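You operate a simulated robot arm through the tools that you are given. There is no shell and no other tool. Be economical: measure what you need, move in short steps, check, and stop when the job is done.

You run a simulated two-armed robot. Do the job below in one go: nothing can be reset, and whatever is moved stays where it is left.

Task
Take the yellow polishing cloth from the yellow tray field and lay it out flat on the top of the long table.

The check looks at the end state, three seconds after you hand in, the way a careful person would. Anything else that was tipped, shoved, dropped, spilled or broken makes it a failure. Flat cloth is picked up by pressing the open fingertips on it (5 to 10 N) and closing them slowly along it; thin cloth reads only 2 to 8 mm in the jaws.

Robot
Two 7-joint arms with two-finger parallel grippers on one trunk, on a base that drives. Base frame: it is fixed to the floor where the robot stands at the start and does not move with it; the origin is under the middle of the robot, x ahead of it, y to its left, z up; the surface under the hand at the start is at about z = 800. Units: mm, degrees, N and s.
The left shoulder is at the start at [50, 168, 1107], the right one opposite. With the tool pointing down near the work surface each hand reaches from about 200 to 660 mm from the robot's upright axis, wherever it stands, measured 20 degrees to its own side. Places, roughly: top of the long table [-1500, 100, 900]; yellow polishing cloth [500, 0, 800]. Payload 1.57 kg a hand.
The TCP of each hand is the grasp point between the finger pads, 30 mm short of the fingertips. In the tool frame z runs along the fingers and y along their closing line. Largest opening 80 mm; finger width 17, thickness 12; the body of the gripper, 40 by 82 mm, starts 80 mm behind the TCP.
Orientation is told as [roll, pitch, yaw] about the base's x, y, z axes, in that order, counted from this pose: with the fingers straight down and closing along the base's y, the tool's x points along the base's -x, its y along +y and its z along -z.

Tools
- The arms move only by the tool apply_moves. It takes "left_increments", "right_increments" or both (then of equal length, played together; a hand with none holds still); each is a list of rows, each a list of 6 numbers: the shift along the base's x, y, z in units of 40 mm (1.0 is 40 mm), then the turn, a rotation vector about the base's x, y, z in units of 5 degrees (1.0 is 5 degrees). In form: [[x, y, z, rx, ry, rz], ...]. A call has 1 to 20 rows; each row shifts and turns the commanded pose from where the row before left it. "left_hand" and "right_hand" are, for a hand that has rows, the gripper command, from -1 (fully open) to 1 (shut), values between in proportion, set as the call begins (left out, the last holds). A call with a number of a shift or a turn outside -1 to 1 is refused whole. Each row takes 0.2 s and may step no farther than 50 mm and 8.6 degrees from the row before; otherwise, or with a gripper value out of range, the whole call is refused. Where a pose cannot be reached the arm comes as near as it can. A force on the tool above 40 N (or 10 N above the force at the start of the call, whichever is more), or a blocked arm, ends the call early, and 0.2 s more pass. The fingers move at their own pace (about 45 mm/s each) and stop on an object; they squeeze with about 38 N. The grip force told is the motor's: it shows also when the fingers shut on nothing. Time passes only in rows, and 0.2 s behind the last, so rows that do not move let the fingers close. The reply holds the time, the measured pose of the TCP, the force on the tool along the base axes, the opening and the grip force, in the units named above and with some noise, with the torque about the TCP (base axes, N m) and any sound that the robot's microphone picked up.
- Cameras (640 x 400 px; columns grow to the right, rows downward): "scene" is now at [117.6, -7, 1301]; the picture's right is [0.00, -1.00, 0.00], its down [-0.69, -0.00, -0.72] and it looks along [0.72, 0.00, -0.69] (base axes); focal length 272 px, centre (320, 200). "left" rides on the left gripper at [72, 7, -122] in its tool frame; the picture's right is [-0.09, 1.00, 0.00], its down [-0.84, -0.08, -0.54] and it looks along [-0.54, -0.05, 0.84] (tool axes); focal length 238 px, centre (320, 200). "right" rides on the right gripper at [72, -7, -122] in its tool frame; the picture's right is [0.09, 1.00, 0.00], its down [-0.84, 0.08, -0.54] and it looks along [-0.54, 0.05, 0.84] (tool axes); focal length 238 px, centre (320, 200). There is no depth. A picture from a camera that has moved, and an enlarged one, comes with that camera's place and axes in the base frame and with its lens. The place of the scene camera against the robot may be out by one fixed shift of up to 12 mm in any direction.
- camera(camera): a new picture of that camera. It takes no simulated time.
- slide_trunk(by): slides the trunk up (or, below 0, down) by that many mm; the arms and the scene camera ride with it, the base frame stays. It gives what a move gives, with no picture.
- steer(legs): drives the robot by 1 to 6 legs, each [ahead, left, turn to the left] in mm, mm and degrees, along the robot's own axes; the way and the turn of a leg run together, so that a leg with both is an arc; at most 1500 mm and 180 degrees a leg. The arms and the cameras ride along, it lands a little off, and it stops where it bumps. It gives what a move gives.
- pan_tilt(pan, tilt): turns the head with the scene camera to pan (to the left, within 80 degrees either way) and tilt (down, from -29 to 69), counted from straight ahead of the robot. It gives what a move gives.
- zoom(camera, box): a new picture of the part [left, top, right, bottom] of that camera's present view, enlarged. It takes no simulated time.
- job_done(): hands the job in; it is judged then, once.

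Work in short steps. Places have to be worked out from the pictures, the camera data and where the tool is seen: move nearer, look again, correct. Check each grasp and each placing, and mend what went wrong. You have 120 turns and 92 pictures in all, those below and enlarged ones among them. Open the grippers and draw the arms clear of the work before you hand the job in, unless the task says otherwise; then end with one line.

The tools are called after "Call:" as a command line: name --argument value ..., lists and objects as JSON in quotes. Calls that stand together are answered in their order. apply_moves: Moves the arms, as the interface text tells. Its arguments: {"type":"object","properties":{"left_increments":{"type":"array","items":{"type":"array","items":{"type":"number"}}},"left_hand":{"type":"number"},"right_increments":{"type":"array","items":{"type":"array","items":{"type":"number"}}},"right_hand":{"type":"number"}},"required":[]} The other tools are called the same way: slide_trunk (by) slides the trunk up or down; steer (legs) drives the base; pan_tilt (pan, tilt) turns the head that bears the scene camera; camera (camera) takes a picture; zoom (camera, box) takes an enlarged picture of a part of a camera's view; job_done () hands the job in.

At the start:

```text
t: 0.0
left_tool_pos: [440.4, 211.8, 1000.4]
left_tcp_rot: [0.0, 0.0, 0.0]
left_force: [-0.2, -0.6, -0.1]
left_moment: [-0.01, 0.0, 0.01]
left_finger_gap: 80.2
left_gripper_force: 0.1
right_tool_pos: [501.9, -267.9, 987.1]
right_tcp_rot: [0.0, 0.0, -0.1]
right_force: [-0.2, -0.3, 0.8]
right_moment: [0.02, 0.03, 0.04]
right_finger_gap: 79.9
right_gripper_force: 0.0
trunk travel left (down, up): [-275.0, 168.0]
robot x, y, heading: [-3.5, -1.5, -0.3]
head pan, tilt: [0.0, 43.6]
```

scene: 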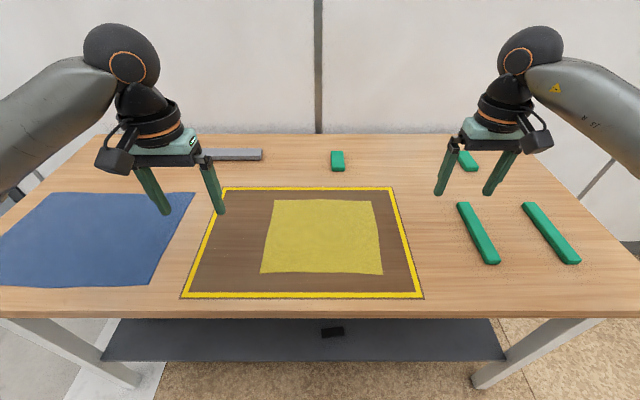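
right: 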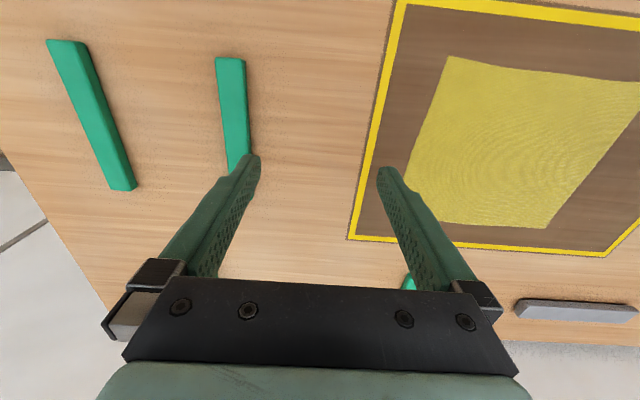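
left: 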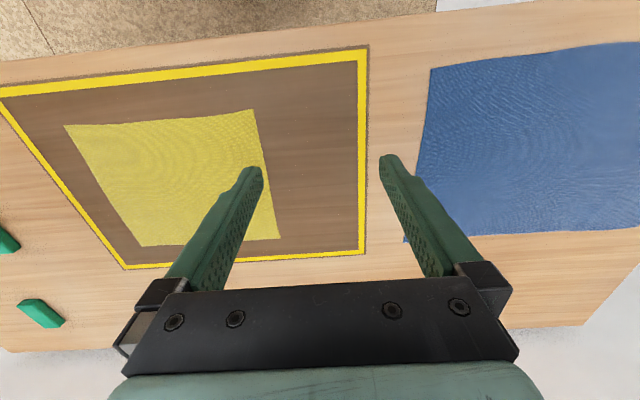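

From the scene and left pictures I put the cloth's near corners at about (428, 124) and (426, -129). It is about 225 mm deep. I bring both hands above points just inside those corners, fingers half closed.

Call:
apply_moves --left_increments '[[0, -0.487, -0.6, 0, 0, 0], [0, -0.487, -0.6, 0, 0, 0], [0, -0.487, -0.6, 0, 0, 0], [0, -0.487, -0.6, 0, 0, 0], [0, -0.487, -0.6, 0, 0, 0], [0, -0.487, -0.6, 0, 0, 0], [0, 0, 0, 0, 0, 0]]' --right_increments '[[-0.258, 0.7, -0.52, 0, 0, 0], [-0.258, 0.7, -0.52, 0, 0, 0], [-0.258, 0.7, -0.52, 0, 0, 0], [-0.258, 0.7, -0.52, 0, 0, 0], [-0.258, 0.7, -0.52, 0, 0, 0], [-0.258, 0.7, -0.52, 0, 0, 0], [0, 0, 0, 0, 0, 0]]' --left_hand 0.2 --right_hand 0.2

Call:
camera --camera "left"

Call:
camera --camera "right"

Call:
camera --camera "scene"

```text
t: 1.6
left_tool_pos: [440.5, 94.5, 856.3]
left_tcp_rot: [0.0, 0.0, 0.0]
left_force: [-0.5, 0.2, -0.5]
left_moment: [-0.03, -0.03, -0.07]
left_finger_gap: 31.8
left_gripper_force: 0.0
right_tool_pos: [438.4, -98.6, 860.3]
right_tcp_rot: [0.0, 0.1, 0.0]
right_force: [0.0, -0.2, 0.3]
right_moment: [-0.01, 0.03, -0.01]
right_finger_gap: 32.0
right_gripper_force: 0.0
trunk travel left (down, up): [-275.0, 168.0]
robot x, y, heading: [1.2, 3.0, 0.1]
head pan, tilt: [0.0, 43.6]
```

```text
88 pictures are left
camera left: at [368.7, 100.8, 979.3], right [0.09, 1.0, 0.0], down [0.84, -0.08, 0.54], along [0.54, -0.05, -0.84], focal length 238 px, centre (320, 200)
```

left: 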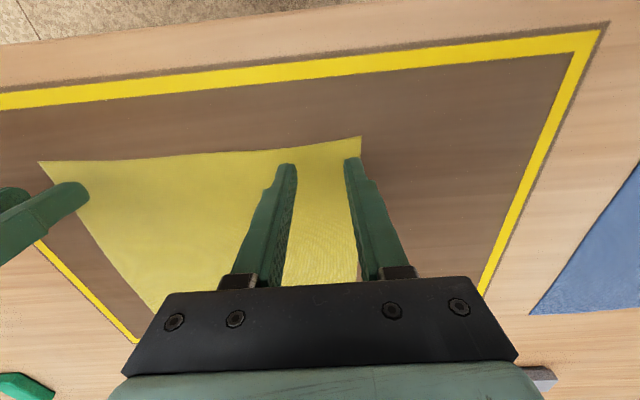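

```text
87 pictures are left
camera right: at [366.7, -105.4, 982.8], right [-0.09, 1.0, 0.0], down [0.84, 0.08, 0.54], along [0.54, 0.05, -0.84], focal length 238 px, centre (320, 200)
```

right: 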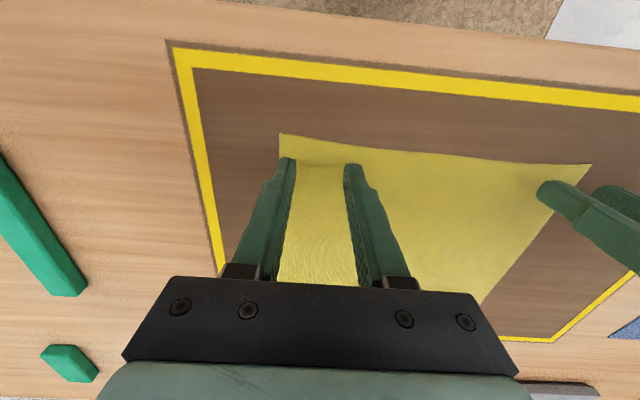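

```text
86 pictures are left
camera scene: at [117.6, -7.0, 1301.0], right [0.0, -1.0, 0.0], down [-0.69, 0.0, -0.72], along [0.72, 0.0, -0.69], focal length 272 px, centre (320, 200)
```

scene: 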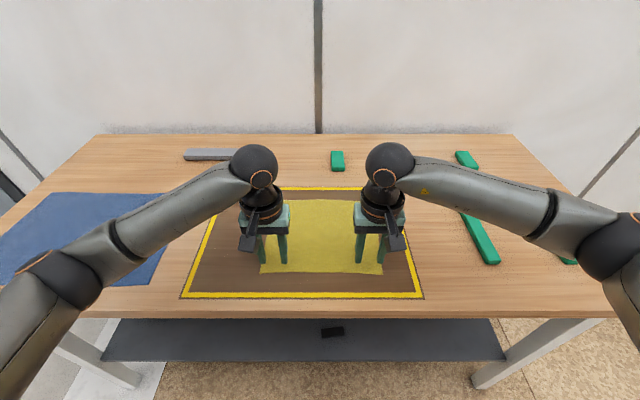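

The left corner reads (429, 126) and the right (426, -131). I shift both hands slightly inward and lower until just short of the cloth.

Call:
apply_moves --left_increments '[[0, -0.15, -0.3, 0, 0, 0], [0, 0, -0.25, 0, 0, 0], [0, 0, 0, 0, 0, 0]]' --right_increments '[[0.05, 0.15, -0.35, 0, 0, 0], [0, 0, -0.3, 0, 0, 0], [0, 0, 0, 0, 0, 0]]'

```text
t: 2.4
left_tool_pos: [441.7, 88.9, 833.4]
left_tcp_rot: [-0.1, 0.0, 0.2]
left_force: [0.4, 0.4, -0.1]
left_moment: [0.0, 0.02, -0.01]
left_finger_gap: 31.8
left_gripper_force: 0.0
right_tool_pos: [439.9, -91.9, 833.8]
right_tcp_rot: [0.0, 0.0, 0.1]
right_force: [0.6, 0.3, 0.5]
right_moment: [0.02, -0.01, 0.01]
right_finger_gap: 32.0
right_gripper_force: 0.1
trunk travel left (down, up): [-275.0, 168.0]
robot x, y, heading: [-0.9, 2.5, 0.2]
head pan, tilt: [0.0, 43.6]
```

Both hands are a few mm above the cloth with no force yet, so I go down in small steps.

Call:
apply_moves --left_increments '[[0, 0, -0.05, 0, 0, 0], [0, 0, -0.05, 0, 0, 0], [0, 0, 0, 0, 0, 0]]' --right_increments '[[0, 0, -0.05, 0, 0, 0], [0, 0, -0.05, 0, 0, 0], [0, 0, 0, 0, 0, 0]]'

```text
t: 3.2
left_tool_pos: [442.0, 89.3, 830.5]
left_tcp_rot: [0.0, 0.0, 0.0]
left_force: [0.3, 0.3, 5.2]
left_moment: [0.03, -0.03, 0.0]
left_finger_gap: 32.0
left_gripper_force: 0.1
right_tool_pos: [442.0, -91.7, 832.1]
right_tcp_rot: [0.0, 0.0, 0.0]
right_force: [-0.2, 0.2, -0.8]
right_moment: [0.0, 0.01, -0.01]
right_finger_gap: 31.9
right_gripper_force: 0.0
trunk travel left (down, up): [-275.0, 168.0]
robot x, y, heading: [2.2, -1.5, -0.1]
head pan, tilt: [0.0, 43.6]
```

The left hand presses at 5 N and the right is still free, so I bring the right down a little and add a touch on the left.

Call:
apply_moves --left_increments '[[0, 0, -0.015, 0, 0, 0], [0, 0, 0, 0, 0, 0], [0, 0, 0, 0, 0, 0]]' --right_increments '[[0, 0, -0.035, 0, 0, 0], [0, 0, -0.02, 0, 0, 0], [0, 0, 0, 0, 0, 0]]'

```text
t: 4.0
left_tool_pos: [440.8, 88.6, 832.0]
left_tcp_rot: [0.0, -0.1, 0.1]
left_force: [2.4, -1.1, 7.6]
left_moment: [0.0, -0.03, 0.03]
left_finger_gap: 31.7
left_gripper_force: 0.2
right_tool_pos: [441.6, -91.9, 831.0]
right_tcp_rot: [0.0, -0.3, -0.1]
right_force: [-1.9, -2.3, 12.5]
right_moment: [-0.14, 0.11, -0.01]
right_finger_gap: 32.3
right_gripper_force: 0.0
trunk travel left (down, up): [-275.0, 168.0]
robot x, y, heading: [0.4, -0.2, 0.1]
head pan, tilt: [0.0, 43.6]
```

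Left is at 7.6 N and right at 12.5 N, so I ease the right by half a mm and start closing slowly.

Call:
apply_moves --left_increments '[[0, 0, 0, 0, 0, 0], [0, 0, 0, 0, 0, 0]]' --right_increments '[[0, 0, -0.0, 0, 0, 0], [0, 0, 0.015, 0, 0, 0]]' --left_hand 0.35 --right_hand 0.3

Call:
apply_moves --left_increments '[[0, 0, 0, 0, 0, 0], [0, 0, 0, 0, 0, 0]]' --right_increments '[[0, 0, 0, 0, 0, 0], [0, 0, 0, 0, 0, 0]]' --left_hand 0.5 --right_hand 0.5

Call:
camera --camera "left"

Call:
camera --camera "right"

```text
t: 4.6
left_tool_pos: [440.1, 90.2, 831.4]
left_tcp_rot: [-0.1, -0.1, 0.0]
left_force: [-1.6, -1.2, 11.2]
left_moment: [0.05, 0.06, 0.04]
left_finger_gap: 24.7
left_gripper_force: 0.0
right_tool_pos: [441.7, -91.7, 832.4]
right_tcp_rot: [0.2, -0.2, 0.0]
right_force: [1.4, 2.6, 11.9]
right_moment: [-0.05, -0.01, 0.0]
right_finger_gap: 28.2
right_gripper_force: 0.1
trunk travel left (down, up): [-275.0, 168.0]
robot x, y, heading: [-1.3, 0.8, 0.0]
head pan, tilt: [0.0, 43.6]
```

```text
t: 5.2
left_tool_pos: [440.3, 88.8, 830.4]
left_tcp_rot: [-0.1, -0.1, -0.1]
left_force: [-0.3, -2.9, 12.2]
left_moment: [-0.04, 0.08, 0.01]
left_finger_gap: 20.9
left_gripper_force: 0.1
right_tool_pos: [442.0, -92.3, 832.0]
right_tcp_rot: [0.0, -0.1, -0.1]
right_force: [0.5, 2.5, 11.6]
right_moment: [0.01, -0.02, -0.02]
right_finger_gap: 20.7
right_gripper_force: 0.2
trunk travel left (down, up): [-275.0, 168.0]
robot x, y, heading: [-0.3, 2.5, -0.0]
head pan, tilt: [0.0, 43.6]
```

```text
85 pictures are left
camera left: at [367.6, 95.4, 954.2], right [0.09, 1.0, 0.0], down [0.84, -0.08, 0.54], along [0.54, -0.05, -0.84], focal length 238 px, centre (320, 200)
```

left: 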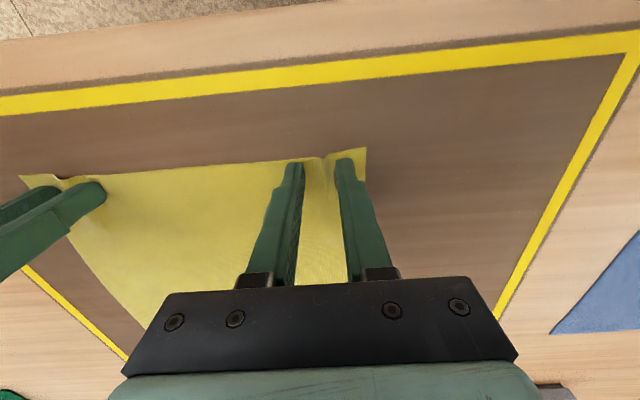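

```text
84 pictures are left
camera right: at [369.3, -99.1, 952.8], right [-0.09, 1.0, 0.0], down [0.84, 0.08, 0.54], along [0.54, 0.05, -0.84], focal length 238 px, centre (320, 200)
```

right: 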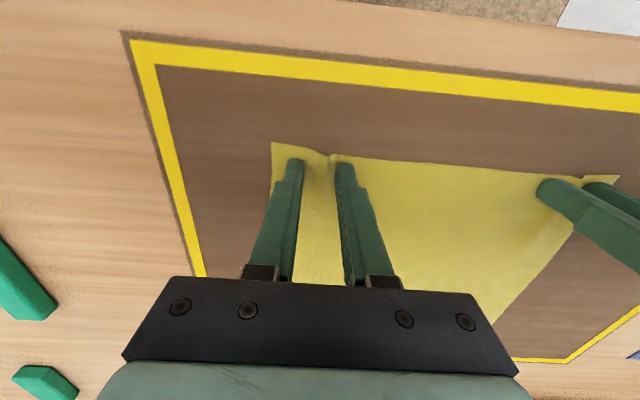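

The cloth is bunching between the fingers as wanted. I ease up a touch and keep closing in stages.

Call:
apply_moves --left_increments '[[0, 0, 0.01, 0, 0, 0], [0, 0, 0, 0, 0, 0]]' --right_increments '[[0, 0, 0.01, 0, 0, 0], [0, 0, 0, 0, 0, 0]]' --left_hand 0.65 --right_hand 0.65

Call:
apply_moves --left_increments '[[0, 0, 0, 0, 0, 0], [0, 0, 0, 0, 0, 0]]' --right_increments '[[0, 0, 0, 0, 0, 0], [0, 0, 0, 0, 0, 0]]' --left_hand 0.8 --right_hand 0.8

Call:
apply_moves --left_increments '[[0, 0, 0, 0, 0, 0], [0, 0, 0, 0, 0, 0], [0, 0, 0, 0, 0, 0]]' --right_increments '[[0, 0, 0, 0, 0, 0], [0, 0, 0, 0, 0, 0], [0, 0, 0, 0, 0, 0]]' --left_hand 1 --right_hand 1

Call:
camera --camera "left"

Call:
camera --camera "right"

```text
t: 5.8
left_tool_pos: [440.5, 90.3, 831.3]
left_tcp_rot: [0.0, 0.0, 0.1]
left_force: [0.4, -2.3, 9.6]
left_moment: [-0.06, 0.0, 0.0]
left_finger_gap: 13.7
left_gripper_force: 0.0
right_tool_pos: [440.9, -93.8, 831.4]
right_tcp_rot: [0.0, -0.1, -0.1]
right_force: [0.4, 2.0, 11.4]
right_moment: [0.05, 0.07, 0.0]
right_finger_gap: 13.8
right_gripper_force: 0.1
trunk travel left (down, up): [-275.0, 168.0]
robot x, y, heading: [1.2, -0.5, -0.1]
head pan, tilt: [0.0, 43.6]
```

```text
t: 6.4
left_tool_pos: [440.1, 88.3, 830.5]
left_tcp_rot: [0.0, -0.1, 0.0]
left_force: [0.2, -2.2, 8.8]
left_moment: [-0.06, -0.01, 0.04]
left_finger_gap: 7.3
left_gripper_force: 0.0
right_tool_pos: [441.8, -93.0, 830.9]
right_tcp_rot: [0.0, -0.1, 0.0]
right_force: [-0.4, 2.2, 10.7]
right_moment: [0.03, 0.06, 0.0]
right_finger_gap: 7.0
right_gripper_force: 0.0
trunk travel left (down, up): [-275.0, 168.0]
robot x, y, heading: [2.6, -0.6, -0.0]
head pan, tilt: [0.0, 43.6]
```

```text
t: 7.2
left_tool_pos: [439.8, 87.9, 831.7]
left_tcp_rot: [-0.1, 0.0, 0.0]
left_force: [-0.2, -6.8, 5.5]
left_moment: [-0.2, 0.05, 0.01]
left_finger_gap: 1.7
left_gripper_force: 23.7
right_tool_pos: [441.0, -93.3, 830.1]
right_tcp_rot: [0.1, -0.2, -0.1]
right_force: [-0.2, 3.0, 11.2]
right_moment: [0.08, 0.04, -0.01]
right_finger_gap: 2.0
right_gripper_force: 23.5
trunk travel left (down, up): [-275.0, 168.0]
robot x, y, heading: [-2.3, -2.1, 0.2]
head pan, tilt: [0.0, 43.6]
```

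```text
83 pictures are left
camera left: at [367.7, 94.9, 954.4], right [0.09, 1.0, 0.0], down [0.84, -0.08, 0.54], along [0.54, -0.05, -0.84], focal length 238 px, centre (320, 200)
```

left: 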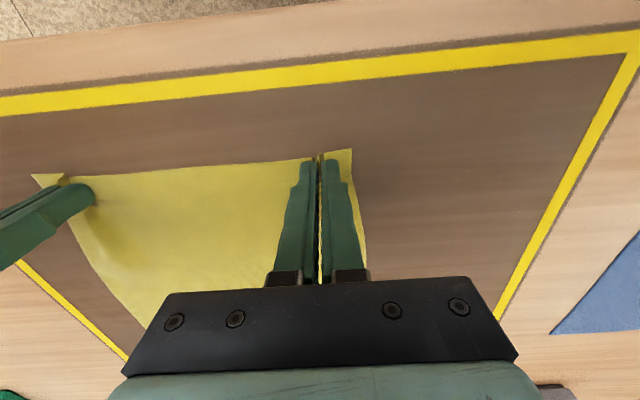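

```text
82 pictures are left
camera right: at [369.4, -99.3, 952.9], right [-0.09, 1.0, 0.0], down [0.84, 0.08, 0.54], along [0.54, 0.05, -0.84], focal length 238 px, centre (320, 200)
```

right: 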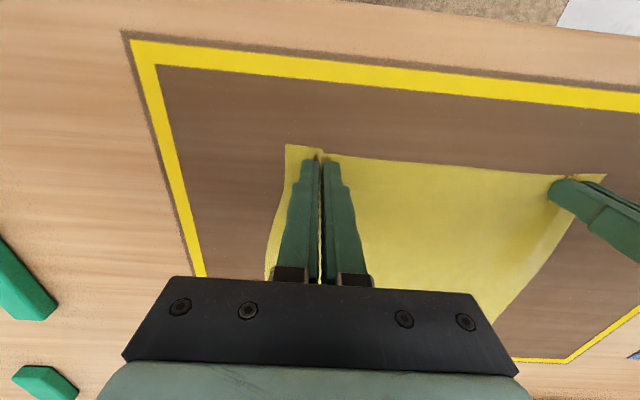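

Both hands seem to have pinched a fold, at about 2 mm of gap. I lift slowly to 40 mm and check.

Call:
apply_moves --left_increments '[[0, 0, 0.25, 0, 0, 0], [0, 0, 0.25, 0, 0, 0], [0, 0, 0.5, 0, 0, 0], [0, 0, 0.5, 0, 0, 0], [0, 0, 0, 0, 0, 0]]' --right_increments '[[0, 0, 0.25, 0, 0, 0], [0, 0, 0.25, 0, 0, 0], [0, 0, 0.5, 0, 0, 0], [0, 0, 0.5, 0, 0, 0], [0, 0, 0, 0, 0, 0]]'

Call:
camera --camera "left"

Call:
camera --camera "right"

```text
t: 8.4
left_tool_pos: [439.9, 90.5, 892.2]
left_tcp_rot: [0.0, 0.0, 0.0]
left_force: [0.0, -6.7, -0.2]
left_moment: [-0.18, 0.03, -0.02]
left_finger_gap: 1.7
left_gripper_force: 23.7
right_tool_pos: [442.5, -93.0, 890.9]
right_tcp_rot: [0.0, 0.0, -0.1]
right_force: [-0.4, 6.5, 0.1]
right_moment: [0.2, 0.03, 0.02]
right_finger_gap: 2.0
right_gripper_force: 23.5
trunk travel left (down, up): [-275.0, 168.0]
robot x, y, heading: [-1.6, 1.9, -0.0]
head pan, tilt: [0.0, 43.6]
```

```text
81 pictures are left
camera left: at [368.1, 95.2, 1014.4], right [0.09, 1.0, 0.0], down [0.84, -0.08, 0.54], along [0.54, -0.05, -0.84], focal length 238 px, centre (320, 200)
```

left: 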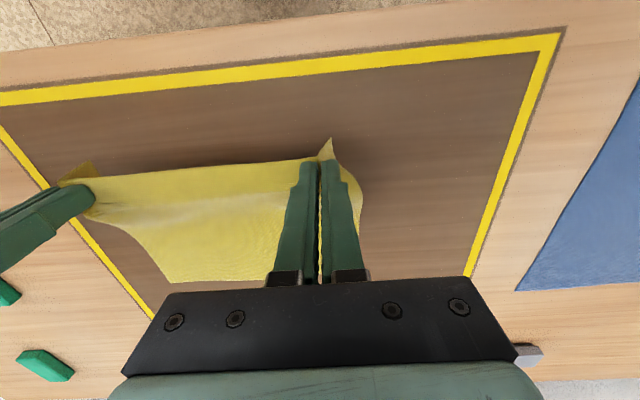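

```text
80 pictures are left
camera right: at [371.1, -99.3, 1013.0], right [-0.09, 1.0, 0.0], down [0.84, 0.08, 0.54], along [0.54, 0.05, -0.84], focal length 238 px, centre (320, 200)
```

right: 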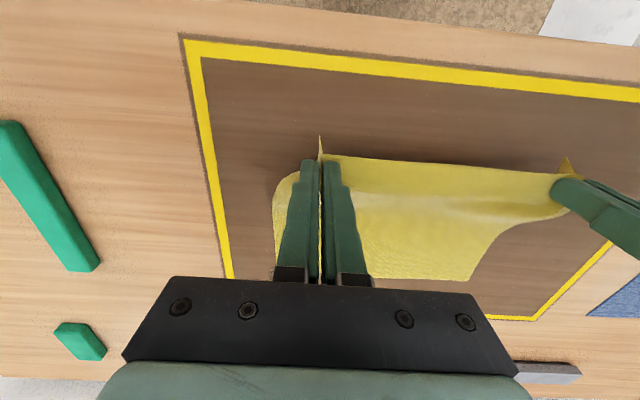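

Both grips hold, with the near edge taut at 6.5 N. I ease that a bit and lift about 140 mm more while moving forward slightly.

Call:
apply_moves --left_increments '[[0.1, -0.05, 0.6, 0, 0, 0], [0.1, 0, 0.6, 0, 0, 0], [0.1, 0, 0.6, 0, 0, 0], [0, 0, 0.6, 0, 0, 0], [0, 0, 0.6, 0, 0, 0], [0, 0, 0.6, 0, 0, 0], [0, 0, 0, 0, 0, 0]]' --right_increments '[[0.1, 0.05, 0.6, 0, 0, 0], [0.1, 0, 0.6, 0, 0, 0], [0.1, 0, 0.6, 0, 0, 0], [0, 0, 0.6, 0, 0, 0], [0, 0, 0.6, 0, 0, 0], [0, 0, 0.6, 0, 0, 0], [0, 0, 0, 0, 0, 0]]'

Call:
slide_trunk --by 165

Call:
camera --camera "scene"

```text
t: 10.0
left_tool_pos: [454.5, 85.3, 1034.6]
left_tcp_rot: [0.0, 0.0, -0.1]
left_force: [0.2, -0.2, -0.3]
left_moment: [-0.01, -0.01, 0.0]
left_finger_gap: 1.7
left_gripper_force: 23.9
right_tool_pos: [454.1, -91.9, 1034.1]
right_tcp_rot: [0.0, 0.0, 0.0]
right_force: [-0.4, 0.0, 0.2]
right_moment: [0.01, 0.01, -0.02]
right_finger_gap: 1.6
right_gripper_force: 23.4
trunk travel left (down, up): [-275.0, 168.0]
robot x, y, heading: [-1.3, 1.3, -0.1]
head pan, tilt: [0.0, 43.6]
```

```text
t: 11.9
left_tool_pos: [453.8, 86.7, 1199.0]
left_tcp_rot: [0.0, 0.0, 0.0]
left_force: [-0.2, -0.5, 0.4]
left_moment: [0.01, -0.02, 0.0]
left_finger_gap: 1.7
left_gripper_force: 23.6
right_tool_pos: [453.1, -91.6, 1197.6]
right_tcp_rot: [0.0, 0.1, -0.1]
right_force: [-0.9, -0.5, 0.1]
right_moment: [0.0, 0.02, 0.01]
right_finger_gap: 1.9
right_gripper_force: 23.2
trunk travel left (down, up): [-440.0, 3.0]
robot x, y, heading: [-1.4, -1.6, -0.2]
head pan, tilt: [0.0, 43.6]
```

```text
79 pictures are left
camera scene: at [117.8, -7.0, 1466.0], right [0.0, -1.0, 0.0], down [-0.69, 0.0, -0.72], along [0.72, 0.0, -0.69], focal length 272 px, centre (320, 200)
```

scene: 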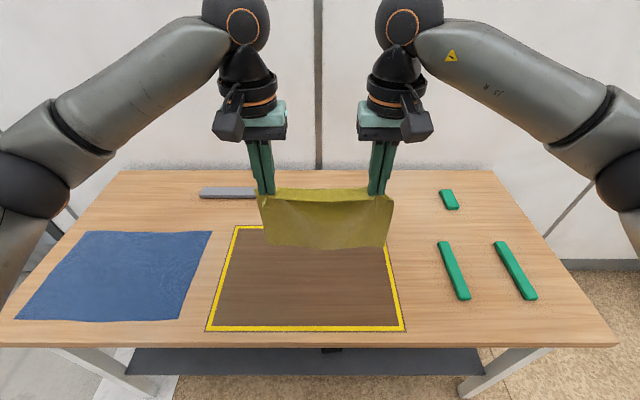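

The cloth hangs cleanly clear of the table. Before driving, I look to both sides for obstacles.

Call:
pan_tilt --pan 80 --tilt 25

Call:
camera --camera "scene"

Call:
pan_tilt --pan -80 --tilt 25

Call:
camera --camera "scene"

```text
t: 13.4
left_tool_pos: [453.8, 86.0, 1198.8]
left_tcp_rot: [0.0, -0.1, -0.1]
left_force: [-0.2, 0.6, -1.0]
left_moment: [0.03, -0.02, -0.02]
left_finger_gap: 1.5
left_gripper_force: 23.6
right_tool_pos: [453.6, -90.8, 1200.0]
right_tcp_rot: [0.0, 0.0, 0.0]
right_force: [-0.1, 0.1, -0.2]
right_moment: [-0.01, -0.01, 0.0]
right_finger_gap: 1.7
right_gripper_force: 23.8
trunk travel left (down, up): [-440.0, 3.0]
robot x, y, heading: [2.9, -3.7, 0.0]
head pan, tilt: [80.0, 25.0]
```

```text
78 pictures are left
camera scene: at [51.2, 83.7, 1494.6], right [0.98, -0.17, 0.0], down [-0.07, -0.42, -0.91], along [0.16, 0.89, -0.42], focal length 272 px, centre (320, 200)
```

scene: 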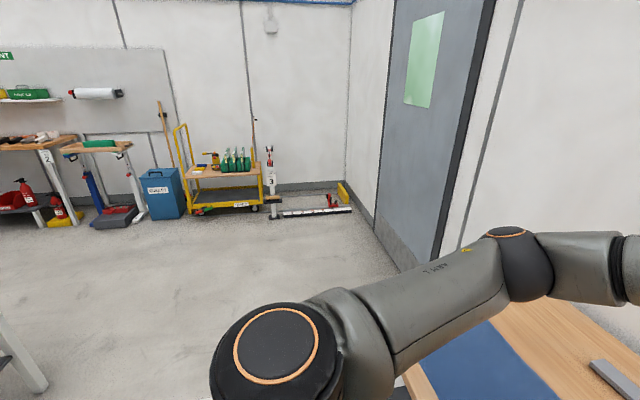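

```text
t: 15.9
left_tool_pos: [454.4, 85.3, 1200.2]
left_tcp_rot: [0.1, 0.0, -0.1]
left_force: [0.3, -0.7, 0.3]
left_moment: [0.0, 0.0, -0.02]
left_finger_gap: 1.9
left_gripper_force: 23.6
right_tool_pos: [454.0, -90.9, 1198.7]
right_tcp_rot: [0.0, 0.0, 0.0]
right_force: [0.2, -0.1, -0.4]
right_moment: [0.01, 0.0, 0.0]
right_finger_gap: 1.7
right_gripper_force: 23.7
trunk travel left (down, up): [-440.0, 3.0]
robot x, y, heading: [-0.2, 4.0, 0.1]
head pan, tilt: [-80.0, 25.0]
```

```text
77 pictures are left
camera scene: at [51.2, -97.7, 1494.6], right [-0.98, -0.17, 0.0], down [-0.07, 0.42, -0.91], along [0.16, -0.89, -0.42], focal length 272 px, centre (320, 200)
```

scene: 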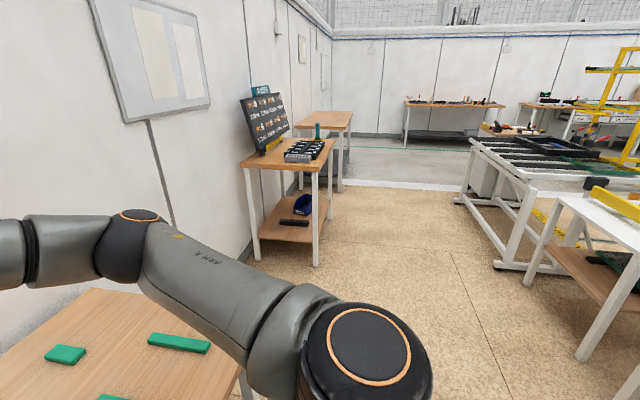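

The sides are open, and the long table lies behind at about x = -1200 and beyond. I back off 250 mm, then turn left 90° and look left at it.

Call:
steer --legs '[[-250, 0, 0], [0, 0, 90]]'

Call:
pan_tilt --pan 75 --tilt 30

Call:
camera --camera "scene"

```text
t: 21.4
left_tool_pos: [-312.1, 458.1, 1198.5]
left_tcp_rot: [0.0, 0.0, 87.3]
left_force: [-0.7, 0.7, -0.3]
left_moment: [-0.01, 0.04, -0.02]
left_finger_gap: 1.6
left_gripper_force: 23.8
right_tool_pos: [-135.1, 447.3, 1198.4]
right_tcp_rot: [0.0, 0.0, 87.1]
right_force: [-0.8, -0.2, -0.1]
right_moment: [0.01, 0.0, -0.03]
right_finger_gap: 1.7
right_gripper_force: 22.9
trunk travel left (down, up): [-440.0, 3.0]
robot x, y, heading: [-249.4, 2.4, 87.2]
head pan, tilt: [-80.0, 25.0]
```

```text
t: 23.8
left_tool_pos: [-311.7, 458.4, 1199.6]
left_tcp_rot: [0.1, 0.0, 87.3]
left_force: [0.3, 0.5, 0.5]
left_moment: [-0.02, 0.0, 0.0]
left_finger_gap: 1.8
left_gripper_force: 23.9
right_tool_pos: [-135.4, 447.5, 1199.0]
right_tcp_rot: [-0.1, 0.0, 87.0]
right_force: [-0.2, -1.2, -0.8]
right_moment: [0.02, 0.03, -0.02]
right_finger_gap: 1.8
right_gripper_force: 23.7
trunk travel left (down, up): [-440.0, 3.0]
robot x, y, heading: [-246.1, 0.7, 87.0]
head pan, tilt: [75.0, 30.0]
```

```text
76 pictures are left
camera scene: at [-337.1, 61.2, 1486.7], right [0.31, 0.95, 0.0], down [0.48, -0.15, -0.87], along [-0.82, 0.27, -0.5], focal length 272 px, centre (320, 200)
```

scene: 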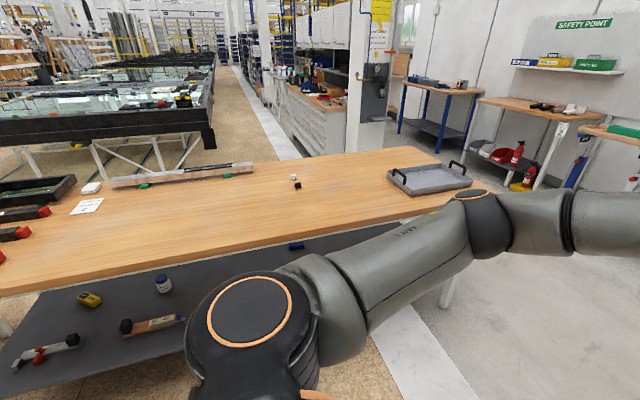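

The long table has a clear stretch in the middle, with a tray at its +y end and things at the other end. I turn to face it.

Call:
steer --legs '[[0, 0, 93]]'

Call:
pan_tilt --pan 0 --tilt 35

Call:
camera --camera "scene"

```text
t: 28.1
left_tool_pos: [-704.3, -77.3, 1199.7]
left_tcp_rot: [0.0, 0.0, 179.1]
left_force: [-0.2, 0.3, -0.6]
left_moment: [0.01, -0.01, 0.0]
left_finger_gap: 1.9
left_gripper_force: 23.7
right_tool_pos: [-700.0, 99.7, 1199.2]
right_tcp_rot: [0.0, 0.0, 179.1]
right_force: [-0.5, -0.3, -0.2]
right_moment: [-0.01, -0.02, 0.0]
right_finger_gap: 1.9
right_gripper_force: 23.8
trunk travel left (down, up): [-440.0, 3.0]
robot x, y, heading: [-250.9, -1.4, 179.0]
head pan, tilt: [75.0, 30.0]
```

```text
t: 29.6
left_tool_pos: [-703.1, -77.6, 1198.7]
left_tcp_rot: [0.0, 0.0, 179.0]
left_force: [0.1, 0.5, 0.2]
left_moment: [-0.01, -0.01, 0.01]
left_finger_gap: 1.9
left_gripper_force: 23.7
right_tool_pos: [-699.2, 100.5, 1198.9]
right_tcp_rot: [0.0, 0.0, 179.0]
right_force: [0.5, -0.7, -0.1]
right_moment: [-0.02, -0.04, -0.01]
right_finger_gap: 1.5
right_gripper_force: 23.4
trunk travel left (down, up): [-440.0, 3.0]
robot x, y, heading: [-253.1, 0.7, 178.9]
head pan, tilt: [0.0, 35.0]
```

```text
75 pictures are left
camera scene: at [-381.1, -4.3, 1478.9], right [0.02, 1.0, 0.0], down [0.57, -0.01, -0.82], along [-0.82, 0.01, -0.57], focal length 272 px, centre (320, 200)
```

scene: 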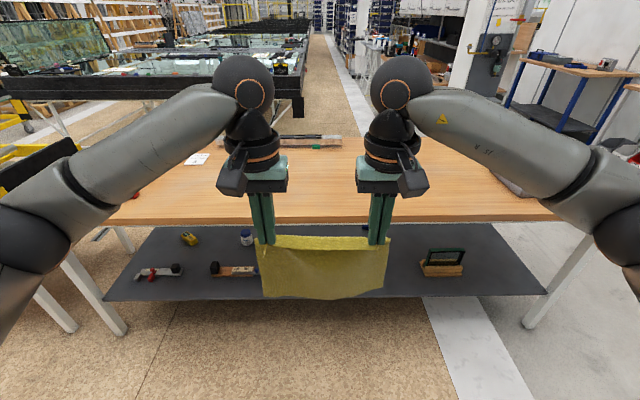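

The long table's near edge looks to be at about x = -1085, and the stretch around y = 0 is empty out to the bar at about x = -1730. I drive 450 mm ahead, with the cloth's bottom about 55 mm above the top, and look again.

Call:
steer --legs '[[300, 0, 1], [150, 0, 0]]'

Call:
pan_tilt --pan 0 --tilt 44

Call:
camera --camera "scene"

Call:
camera --camera "left"

Call:
camera --camera "right"

```text
t: 32.6
left_tool_pos: [-1152.5, -84.7, 1198.1]
left_tcp_rot: [-0.1, 0.0, -179.8]
left_force: [-1.2, -0.4, -1.2]
left_moment: [0.03, 0.0, -0.01]
left_finger_gap: 1.9
left_gripper_force: 23.5
right_tool_pos: [-1151.1, 93.1, 1197.5]
right_tcp_rot: [0.1, -0.1, -179.9]
right_force: [-0.2, 0.7, -0.1]
right_moment: [0.05, -0.02, -0.02]
right_finger_gap: 1.9
right_gripper_force: 23.2
trunk travel left (down, up): [-440.0, 3.0]
robot x, y, heading: [-700.2, 3.7, -180.1]
head pan, tilt: [0.0, 35.0]
```

```text
t: 33.3
left_tool_pos: [-1150.6, -83.7, 1198.5]
left_tcp_rot: [0.0, 0.1, -179.9]
left_force: [0.1, 0.3, 0.6]
left_moment: [-0.01, 0.02, -0.04]
left_finger_gap: 1.8
left_gripper_force: 23.4
right_tool_pos: [-1149.3, 91.6, 1198.6]
right_tcp_rot: [-0.1, 0.1, -179.9]
right_force: [0.4, 0.2, 2.0]
right_moment: [0.02, -0.03, -0.02]
right_finger_gap: 1.8
right_gripper_force: 23.5
trunk travel left (down, up): [-440.0, 3.0]
robot x, y, heading: [-698.8, 0.1, -179.9]
head pan, tilt: [0.0, 44.0]
```

```text
74 pictures are left
camera scene: at [-824.2, -5.0, 1465.6], right [0.0, 1.0, 0.0], down [0.69, 0.0, -0.72], along [-0.72, 0.0, -0.69], focal length 272 px, centre (320, 200)
```

scene: 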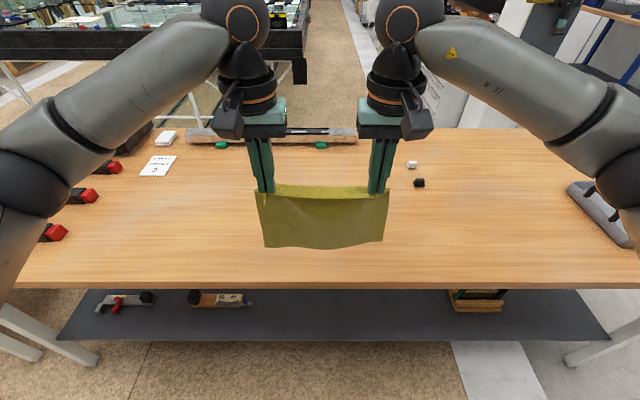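

```text
73 pictures are left
camera left: at [-1079.4, -91.2, 1322.4], right [-0.09, -1.0, 0.0], down [-0.84, 0.08, 0.54], along [-0.54, 0.05, -0.84], focal length 238 px, centre (320, 200)
```

left: 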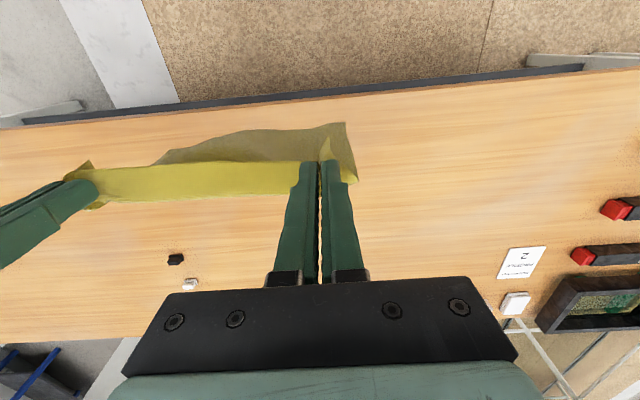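

```text
72 pictures are left
camera right: at [-1078.4, 99.3, 1320.6], right [0.09, -1.0, 0.0], down [-0.84, -0.08, 0.54], along [-0.54, -0.05, -0.84], focal length 238 px, centre (320, 200)
```

right: 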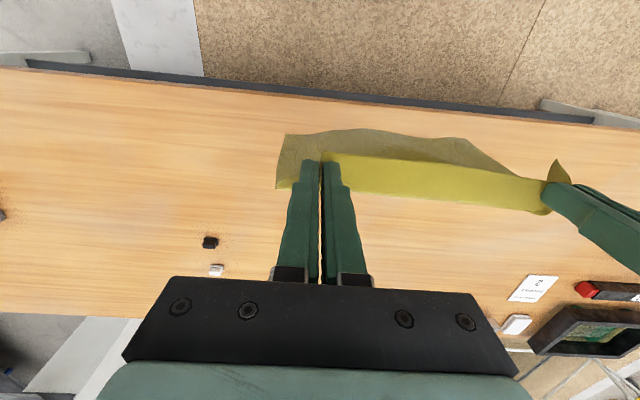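

A closer look puts the near table edge at about x = -1140, so the cloth should lie roughly from x = -1180 to -1400. I move the base 75 mm nearer and reach both hands 150 mm forward at this height.

Call:
steer --legs '[[75, 0, 0]]'

Call:
apply_moves --left_increments '[[-0.54, 0, 0, 0, 0, 0], [-0.54, 0, 0, 0, 0, 0], [-0.54, 0, 0, 0, 0, 0], [-0.54, 0, 0, 0, 0, 0], [-0.54, 0, 0, 0, 0, 0], [-0.54, 0, 0, 0, 0, 0], [-0.54, 0, 0, 0, 0, 0], [0, 0, 0, 0, 0, 0], [0, 0, 0, 0, 0, 0], [0, 0, 0, 0, 0, 0]]' --right_increments '[[-0.54, 0, 0, 0, 0, 0], [-0.54, 0, 0, 0, 0, 0], [-0.54, 0, 0, 0, 0, 0], [-0.54, 0, 0, 0, 0, 0], [-0.54, 0, 0, 0, 0, 0], [-0.54, 0, 0, 0, 0, 0], [-0.54, 0, 0, 0, 0, 0], [0, 0, 0, 0, 0, 0], [0, 0, 0, 0, 0, 0], [0, 0, 0, 0, 0, 0]]'

Call:
camera --camera "scene"

```text
t: 34.3
left_tool_pos: [-1225.7, -83.1, 1197.5]
left_tcp_rot: [0.0, 0.0, -179.8]
left_force: [-0.1, 0.5, -0.7]
left_moment: [0.0, -0.04, -0.04]
left_finger_gap: 1.7
left_gripper_force: 23.6
right_tool_pos: [-1226.1, 92.4, 1198.8]
right_tcp_rot: [-0.1, 0.0, -180.0]
right_force: [0.0, -0.3, -0.6]
right_moment: [-0.01, 0.02, -0.05]
right_finger_gap: 2.0
right_gripper_force: 23.5
trunk travel left (down, up): [-440.0, 3.0]
robot x, y, heading: [-769.4, 3.3, -180.0]
head pan, tilt: [0.0, 44.0]
```

```text
t: 36.5
left_tool_pos: [-1369.9, -87.1, 1197.7]
left_tcp_rot: [-0.3, -0.1, 179.8]
left_force: [0.8, 15.0, -0.7]
left_moment: [0.47, 0.01, -0.08]
left_finger_gap: 1.7
left_gripper_force: 23.0
left hand out of reach, approached as far as the arm can: row 7
right_tool_pos: [-1370.8, 98.3, 1196.2]
right_tcp_rot: [0.2, -0.2, -179.7]
right_force: [-1.5, -14.3, 0.2]
right_moment: [-0.5, -0.03, 0.01]
right_finger_gap: 1.6
right_gripper_force: 23.3
right hand out of reach, approached as far as the arm can: row 7
trunk travel left (down, up): [-440.0, 3.0]
robot x, y, heading: [-772.3, 2.6, -179.9]
head pan, tilt: [0.0, 44.0]
```

```text
71 pictures are left
camera scene: at [-899.0, -5.0, 1465.5], right [0.0, 1.0, 0.0], down [0.69, 0.0, -0.72], along [-0.72, 0.0, -0.69], focal length 272 px, centre (320, 200)
```

scene: 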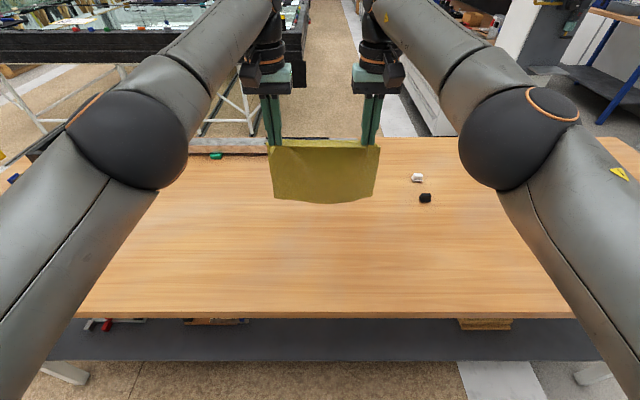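

At full stretch the hands spread and tension rose to 15 N, so I draw back 25 mm at once.

Call:
apply_moves --left_increments '[[0.5, 0, 0, 0, 0, 0], [0.2, 0, 0, 0, 0, 0], [0, 0, 0, 0, 0, 0]]' --right_increments '[[0.5, 0, 0, 0, 0, 0], [0.2, 0, 0, 0, 0, 0], [0, 0, 0, 0, 0, 0]]'

Call:
camera --camera "left"

Call:
camera --camera "right"

```text
t: 37.3
left_tool_pos: [-1341.0, -88.1, 1195.2]
left_tcp_rot: [-0.2, 0.0, 179.8]
left_force: [-0.4, 18.0, 0.3]
left_moment: [0.52, 0.01, -0.06]
left_finger_gap: 1.8
left_gripper_force: 23.2
right_tool_pos: [-1343.3, 97.9, 1196.3]
right_tcp_rot: [0.2, 0.0, -179.7]
right_force: [-0.7, -18.8, -1.6]
right_moment: [-0.58, 0.04, 0.0]
right_finger_gap: 1.9
right_gripper_force: 23.3
trunk travel left (down, up): [-440.0, 3.0]
robot x, y, heading: [-773.8, 1.9, -179.8]
head pan, tilt: [0.0, 44.0]
```

```text
70 pictures are left
camera left: at [-1268.7, -95.4, 1319.4], right [-0.09, -1.0, 0.0], down [-0.84, 0.08, 0.54], along [-0.54, 0.05, -0.84], focal length 238 px, centre (320, 200)
```

left: 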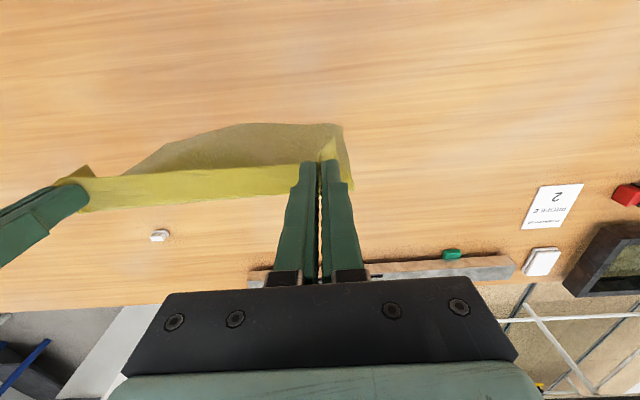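

```text
69 pictures are left
camera right: at [-1270.6, 105.8, 1318.0], right [0.1, -1.0, 0.0], down [-0.84, -0.08, 0.54], along [-0.54, -0.05, -0.84], focal length 238 px, centre (320, 200)
```

right: 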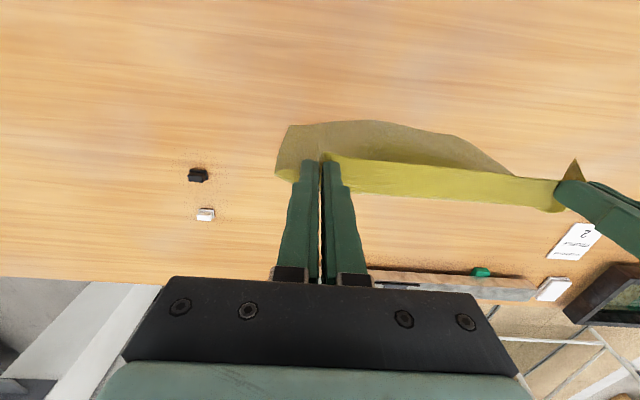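

The hands were left 6 mm too far apart, so I bring them inward to relax the edge. I also tilt the fingertips 20° forward to gain reach.

Call:
apply_moves --left_increments '[[0, 0.06, 0, 0, 1, 0], [0, 0.06, 0, 0, 1, 0], [0, 0, 0, 0, 1, 0], [0, 0, 0, 0, 1, 0], [0, 0, 0, 0, 0, 0]]' --right_increments '[[0, -0.06, 0, 0, 1, 0], [0, -0.06, 0, 0, 1, 0], [0, 0, 0, 0, 1, 0], [0, 0, 0, 0, 1, 0], [0, 0, 0, 0, 0, 0]]'

```text
t: 38.5
left_tool_pos: [-1342.4, -85.6, 1196.9]
left_tcp_rot: [0.0, -20.0, -179.8]
left_force: [0.4, 4.5, -0.4]
left_moment: [0.12, 0.0, -0.09]
left_finger_gap: 1.8
left_gripper_force: 23.5
right_tool_pos: [-1343.0, 95.6, 1196.3]
right_tcp_rot: [0.0, -20.0, 180.0]
right_force: [0.2, -4.6, -0.2]
right_moment: [-0.13, 0.01, 0.05]
right_finger_gap: 1.9
right_gripper_force: 23.2
trunk travel left (down, up): [-440.0, 3.0]
robot x, y, heading: [-772.1, 2.6, -180.0]
head pan, tilt: [0.0, 44.0]
```

Tension is down to 4.5 N. I move forward another 64 mm, easing in slightly.

Call:
apply_moves --left_increments '[[-0.4, 0.03, 0, 0, 0, 0], [-0.4, 0, 0, 0, 0, 0], [-0.4, 0, -0.1, 0, 0, 0], [-0.4, 0, -0.1, 0, 0, 0], [0, 0, 0, 0, 0, 0]]' --right_increments '[[-0.4, -0.03, 0, 0, 0, 0], [-0.4, 0, 0, 0, 0, 0], [-0.4, 0, -0.1, 0, 0, 0], [-0.4, 0, -0.1, 0, 0, 0], [0, 0, 0, 0, 0, 0]]'

Call:
camera --camera "scene"

```text
t: 39.7
left_tool_pos: [-1406.1, -83.0, 1188.3]
left_tcp_rot: [0.0, -20.0, -179.9]
left_force: [0.0, 1.1, -0.8]
left_moment: [-0.01, 0.02, -0.03]
left_finger_gap: 1.6
left_gripper_force: 23.3
right_tool_pos: [-1406.6, 91.8, 1188.7]
right_tcp_rot: [0.0, -20.0, -180.0]
right_force: [0.2, -0.4, -0.7]
right_moment: [-0.03, -0.02, -0.01]
right_finger_gap: 1.8
right_gripper_force: 23.6
trunk travel left (down, up): [-440.0, 3.0]
robot x, y, heading: [-772.0, 0.3, -179.8]
head pan, tilt: [0.0, 44.0]
```

```text
68 pictures are left
camera scene: at [-898.7, -4.9, 1465.5], right [0.0, 1.0, 0.0], down [0.69, 0.0, -0.72], along [-0.72, 0.0, -0.69], focal length 272 px, centre (320, 200)
```

scene: 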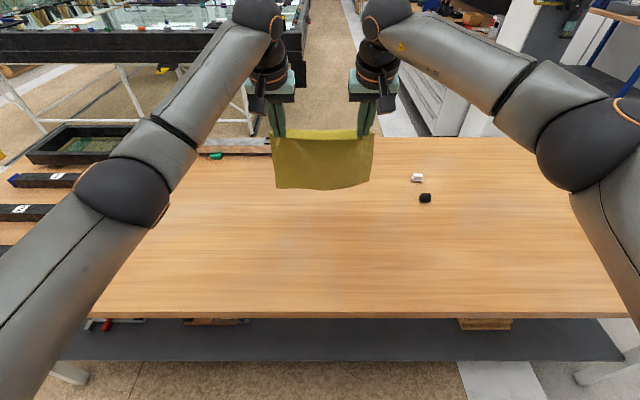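

Hands are relaxed at x = -1406. I lower 50 mm so the bottom hem just reaches the top, then look from the side of the scene.

Call:
apply_moves --left_increments '[[0, 0, -0.4, 0, 0, 0], [0, 0, -0.4, 0, 0, 0], [0, 0, -0.4, 0, 0, 0], [0, 0, 0, 0, 0, 0], [0, 0, 0, 0, 0, 0]]' --right_increments '[[0, 0, -0.4, 0, 0, 0], [0, 0, -0.4, 0, 0, 0], [0, 0, -0.4, 0, 0, 0], [0, 0, 0, 0, 0, 0], [0, 0, 0, 0, 0, 0]]'

Call:
zoom --camera "scene" --box '[220, 90, 460, 240]'

```text
t: 40.9
left_tool_pos: [-1404.8, -82.8, 1139.3]
left_tcp_rot: [0.0, -19.9, -179.9]
left_force: [0.5, -0.2, 1.0]
left_moment: [0.0, -0.01, -0.03]
left_finger_gap: 1.9
left_gripper_force: 23.3
right_tool_pos: [-1404.5, 93.2, 1140.9]
right_tcp_rot: [0.0, -20.0, -180.1]
right_force: [-0.3, 0.1, 0.6]
right_moment: [0.04, -0.02, -0.04]
right_finger_gap: 1.7
right_gripper_force: 23.6
trunk travel left (down, up): [-440.0, 3.0]
robot x, y, heading: [-773.5, 5.9, -180.1]
head pan, tilt: [0.0, 44.0]
```

```text
2.67 times, centred on (340, 165) of scene
camera zoom: at [-899.1, -5.0, 1465.5], right [0.0, 1.0, 0.0], down [0.69, 0.0, -0.72], along [-0.72, 0.0, -0.69], focal length 727 px, centre (267, 293)
```

zoom: 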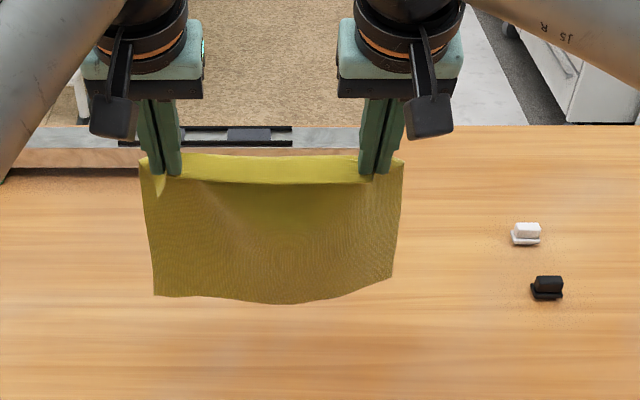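

The hem still seems about 30 mm above the top. I lower 24 mm more and look again.

Call:
apply_moves --left_increments '[[0, 0, -0.3, 0, 0, 0], [0, 0, -0.3, 0, 0, 0], [0, 0, 0, 0, 0, 0], [0, 0, 0, 0, 0, 0]]' --right_increments '[[0, 0, -0.3, 0, 0, 0], [0, 0, -0.3, 0, 0, 0], [0, 0, 0, 0, 0, 0], [0, 0, 0, 0, 0, 0]]'

Call:
zoom --camera "scene" --box '[220, 90, 460, 240]'

Call:
camera --camera "left"

```text
t: 41.9
left_tool_pos: [-1406.1, -84.4, 1117.9]
left_tcp_rot: [0.1, -20.0, -179.9]
left_force: [0.1, 0.6, 0.0]
left_moment: [-0.03, 0.03, -0.01]
left_finger_gap: 1.6
left_gripper_force: 23.8
right_tool_pos: [-1406.0, 92.4, 1116.9]
right_tcp_rot: [0.0, -20.1, -179.9]
right_force: [-0.6, 0.2, 0.4]
right_moment: [0.0, -0.03, 0.0]
right_finger_gap: 1.9
right_gripper_force: 23.2
trunk travel left (down, up): [-440.0, 3.0]
robot x, y, heading: [-774.2, -0.6, -180.3]
head pan, tilt: [0.0, 44.0]
```

```text
2.67 times, centred on (340, 165) of scene
camera zoom: at [-899.0, -5.0, 1465.5], right [0.0, 1.0, 0.0], down [0.69, 0.0, -0.72], along [-0.72, 0.0, -0.69], focal length 727 px, centre (267, 293)
```

zoom: 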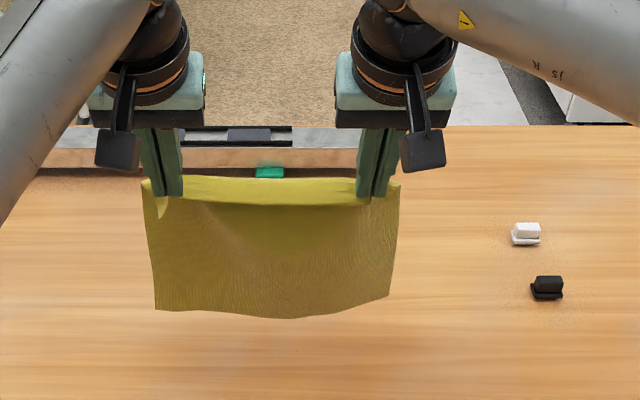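

```text
65 pictures are left
camera left: at [-1296.8, -91.3, 1208.6], right [-0.09, -1.0, 0.03], down [-0.6, 0.08, 0.8], along [-0.79, 0.05, -0.6], focal length 238 px, centre (320, 200)
```

left: 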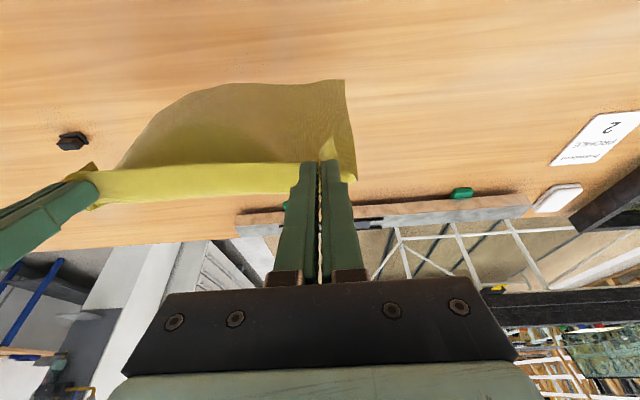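

By cross-sighting the hem is at about x = -1435 and z = 930. I lower 26 mm to touch, then start laying: pull back toward the robot while descending and gradually untilting.

Call:
apply_moves --left_increments '[[0, 0, -0.22, 0, 0, 0], [0, 0, -0.22, 0, 0, 0], [0, 0, -0.22, 0, 0, 0], [0, 0, 0, 0, 0, 0], [0.35, 0, -0.1, 0, -0.3, 0], [0.4, 0, -0.1, 0, -0.3, 0], [0.4, 0, -0.18, 0, -0.3, 0], [0.4, 0, -0.18, 0, -0.3, 0], [0.4, 0, -0.26, 0, -0.3, 0], [0.4, 0, -0.28, 0, -0.3, 0], [0, 0, 0, 0, 0, 0]]' --right_increments '[[0, 0, -0.22, 0, 0, 0], [0, 0, -0.22, 0, 0, 0], [0, 0, -0.22, 0, 0, 0], [0, 0, 0, 0, 0, 0], [0.35, 0, -0.1, 0, -0.3, 0], [0.4, 0, -0.1, 0, -0.3, 0], [0.4, 0, -0.18, 0, -0.3, 0], [0.4, 0, -0.18, 0, -0.3, 0], [0.4, 0, -0.26, 0, -0.3, 0], [0.4, 0, -0.28, 0, -0.3, 0], [0, 0, 0, 0, 0, 0]]'

Call:
camera --camera "scene"

Call:
camera --camera "left"

```text
t: 44.3
left_tool_pos: [-1310.8, -82.8, 1045.0]
left_tcp_rot: [0.0, -11.0, -179.9]
left_force: [-0.8, 0.3, -0.4]
left_moment: [0.0, -0.02, -0.04]
left_finger_gap: 1.8
left_gripper_force: 23.8
right_tool_pos: [-1312.8, 93.9, 1047.0]
right_tcp_rot: [0.1, -11.0, -180.0]
right_force: [0.1, -0.1, -0.6]
right_moment: [0.02, -0.02, -0.01]
right_finger_gap: 1.8
right_gripper_force: 23.8
trunk travel left (down, up): [-440.0, 3.0]
robot x, y, heading: [-769.6, 0.8, -180.0]
head pan, tilt: [0.0, 44.0]
```

```text
64 pictures are left
camera scene: at [-899.1, -5.0, 1465.5], right [0.0, 1.0, 0.0], down [0.69, 0.0, -0.72], along [-0.72, 0.0, -0.69], focal length 272 px, centre (320, 200)
```

scene: 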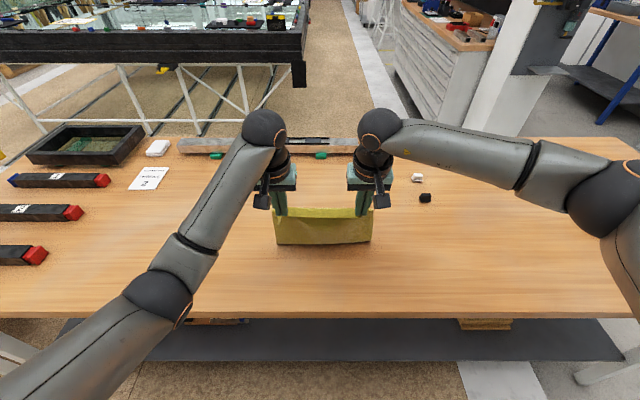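

```text
63 pictures are left
camera left: at [-1217.1, -90.8, 1153.6], right [-0.09, -1.0, 0.02], down [-0.72, 0.08, 0.69], along [-0.69, 0.05, -0.72], focal length 238 px, centre (320, 200)
```

left: 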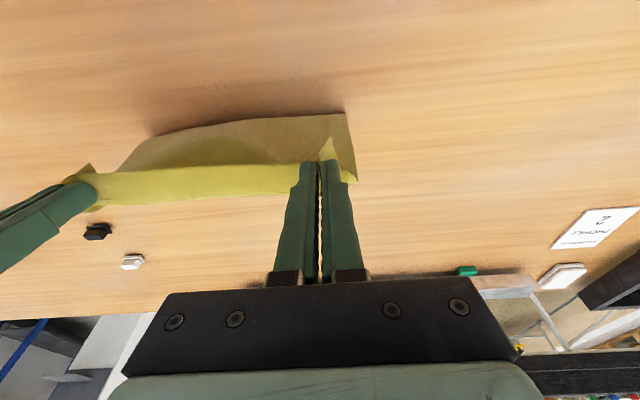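

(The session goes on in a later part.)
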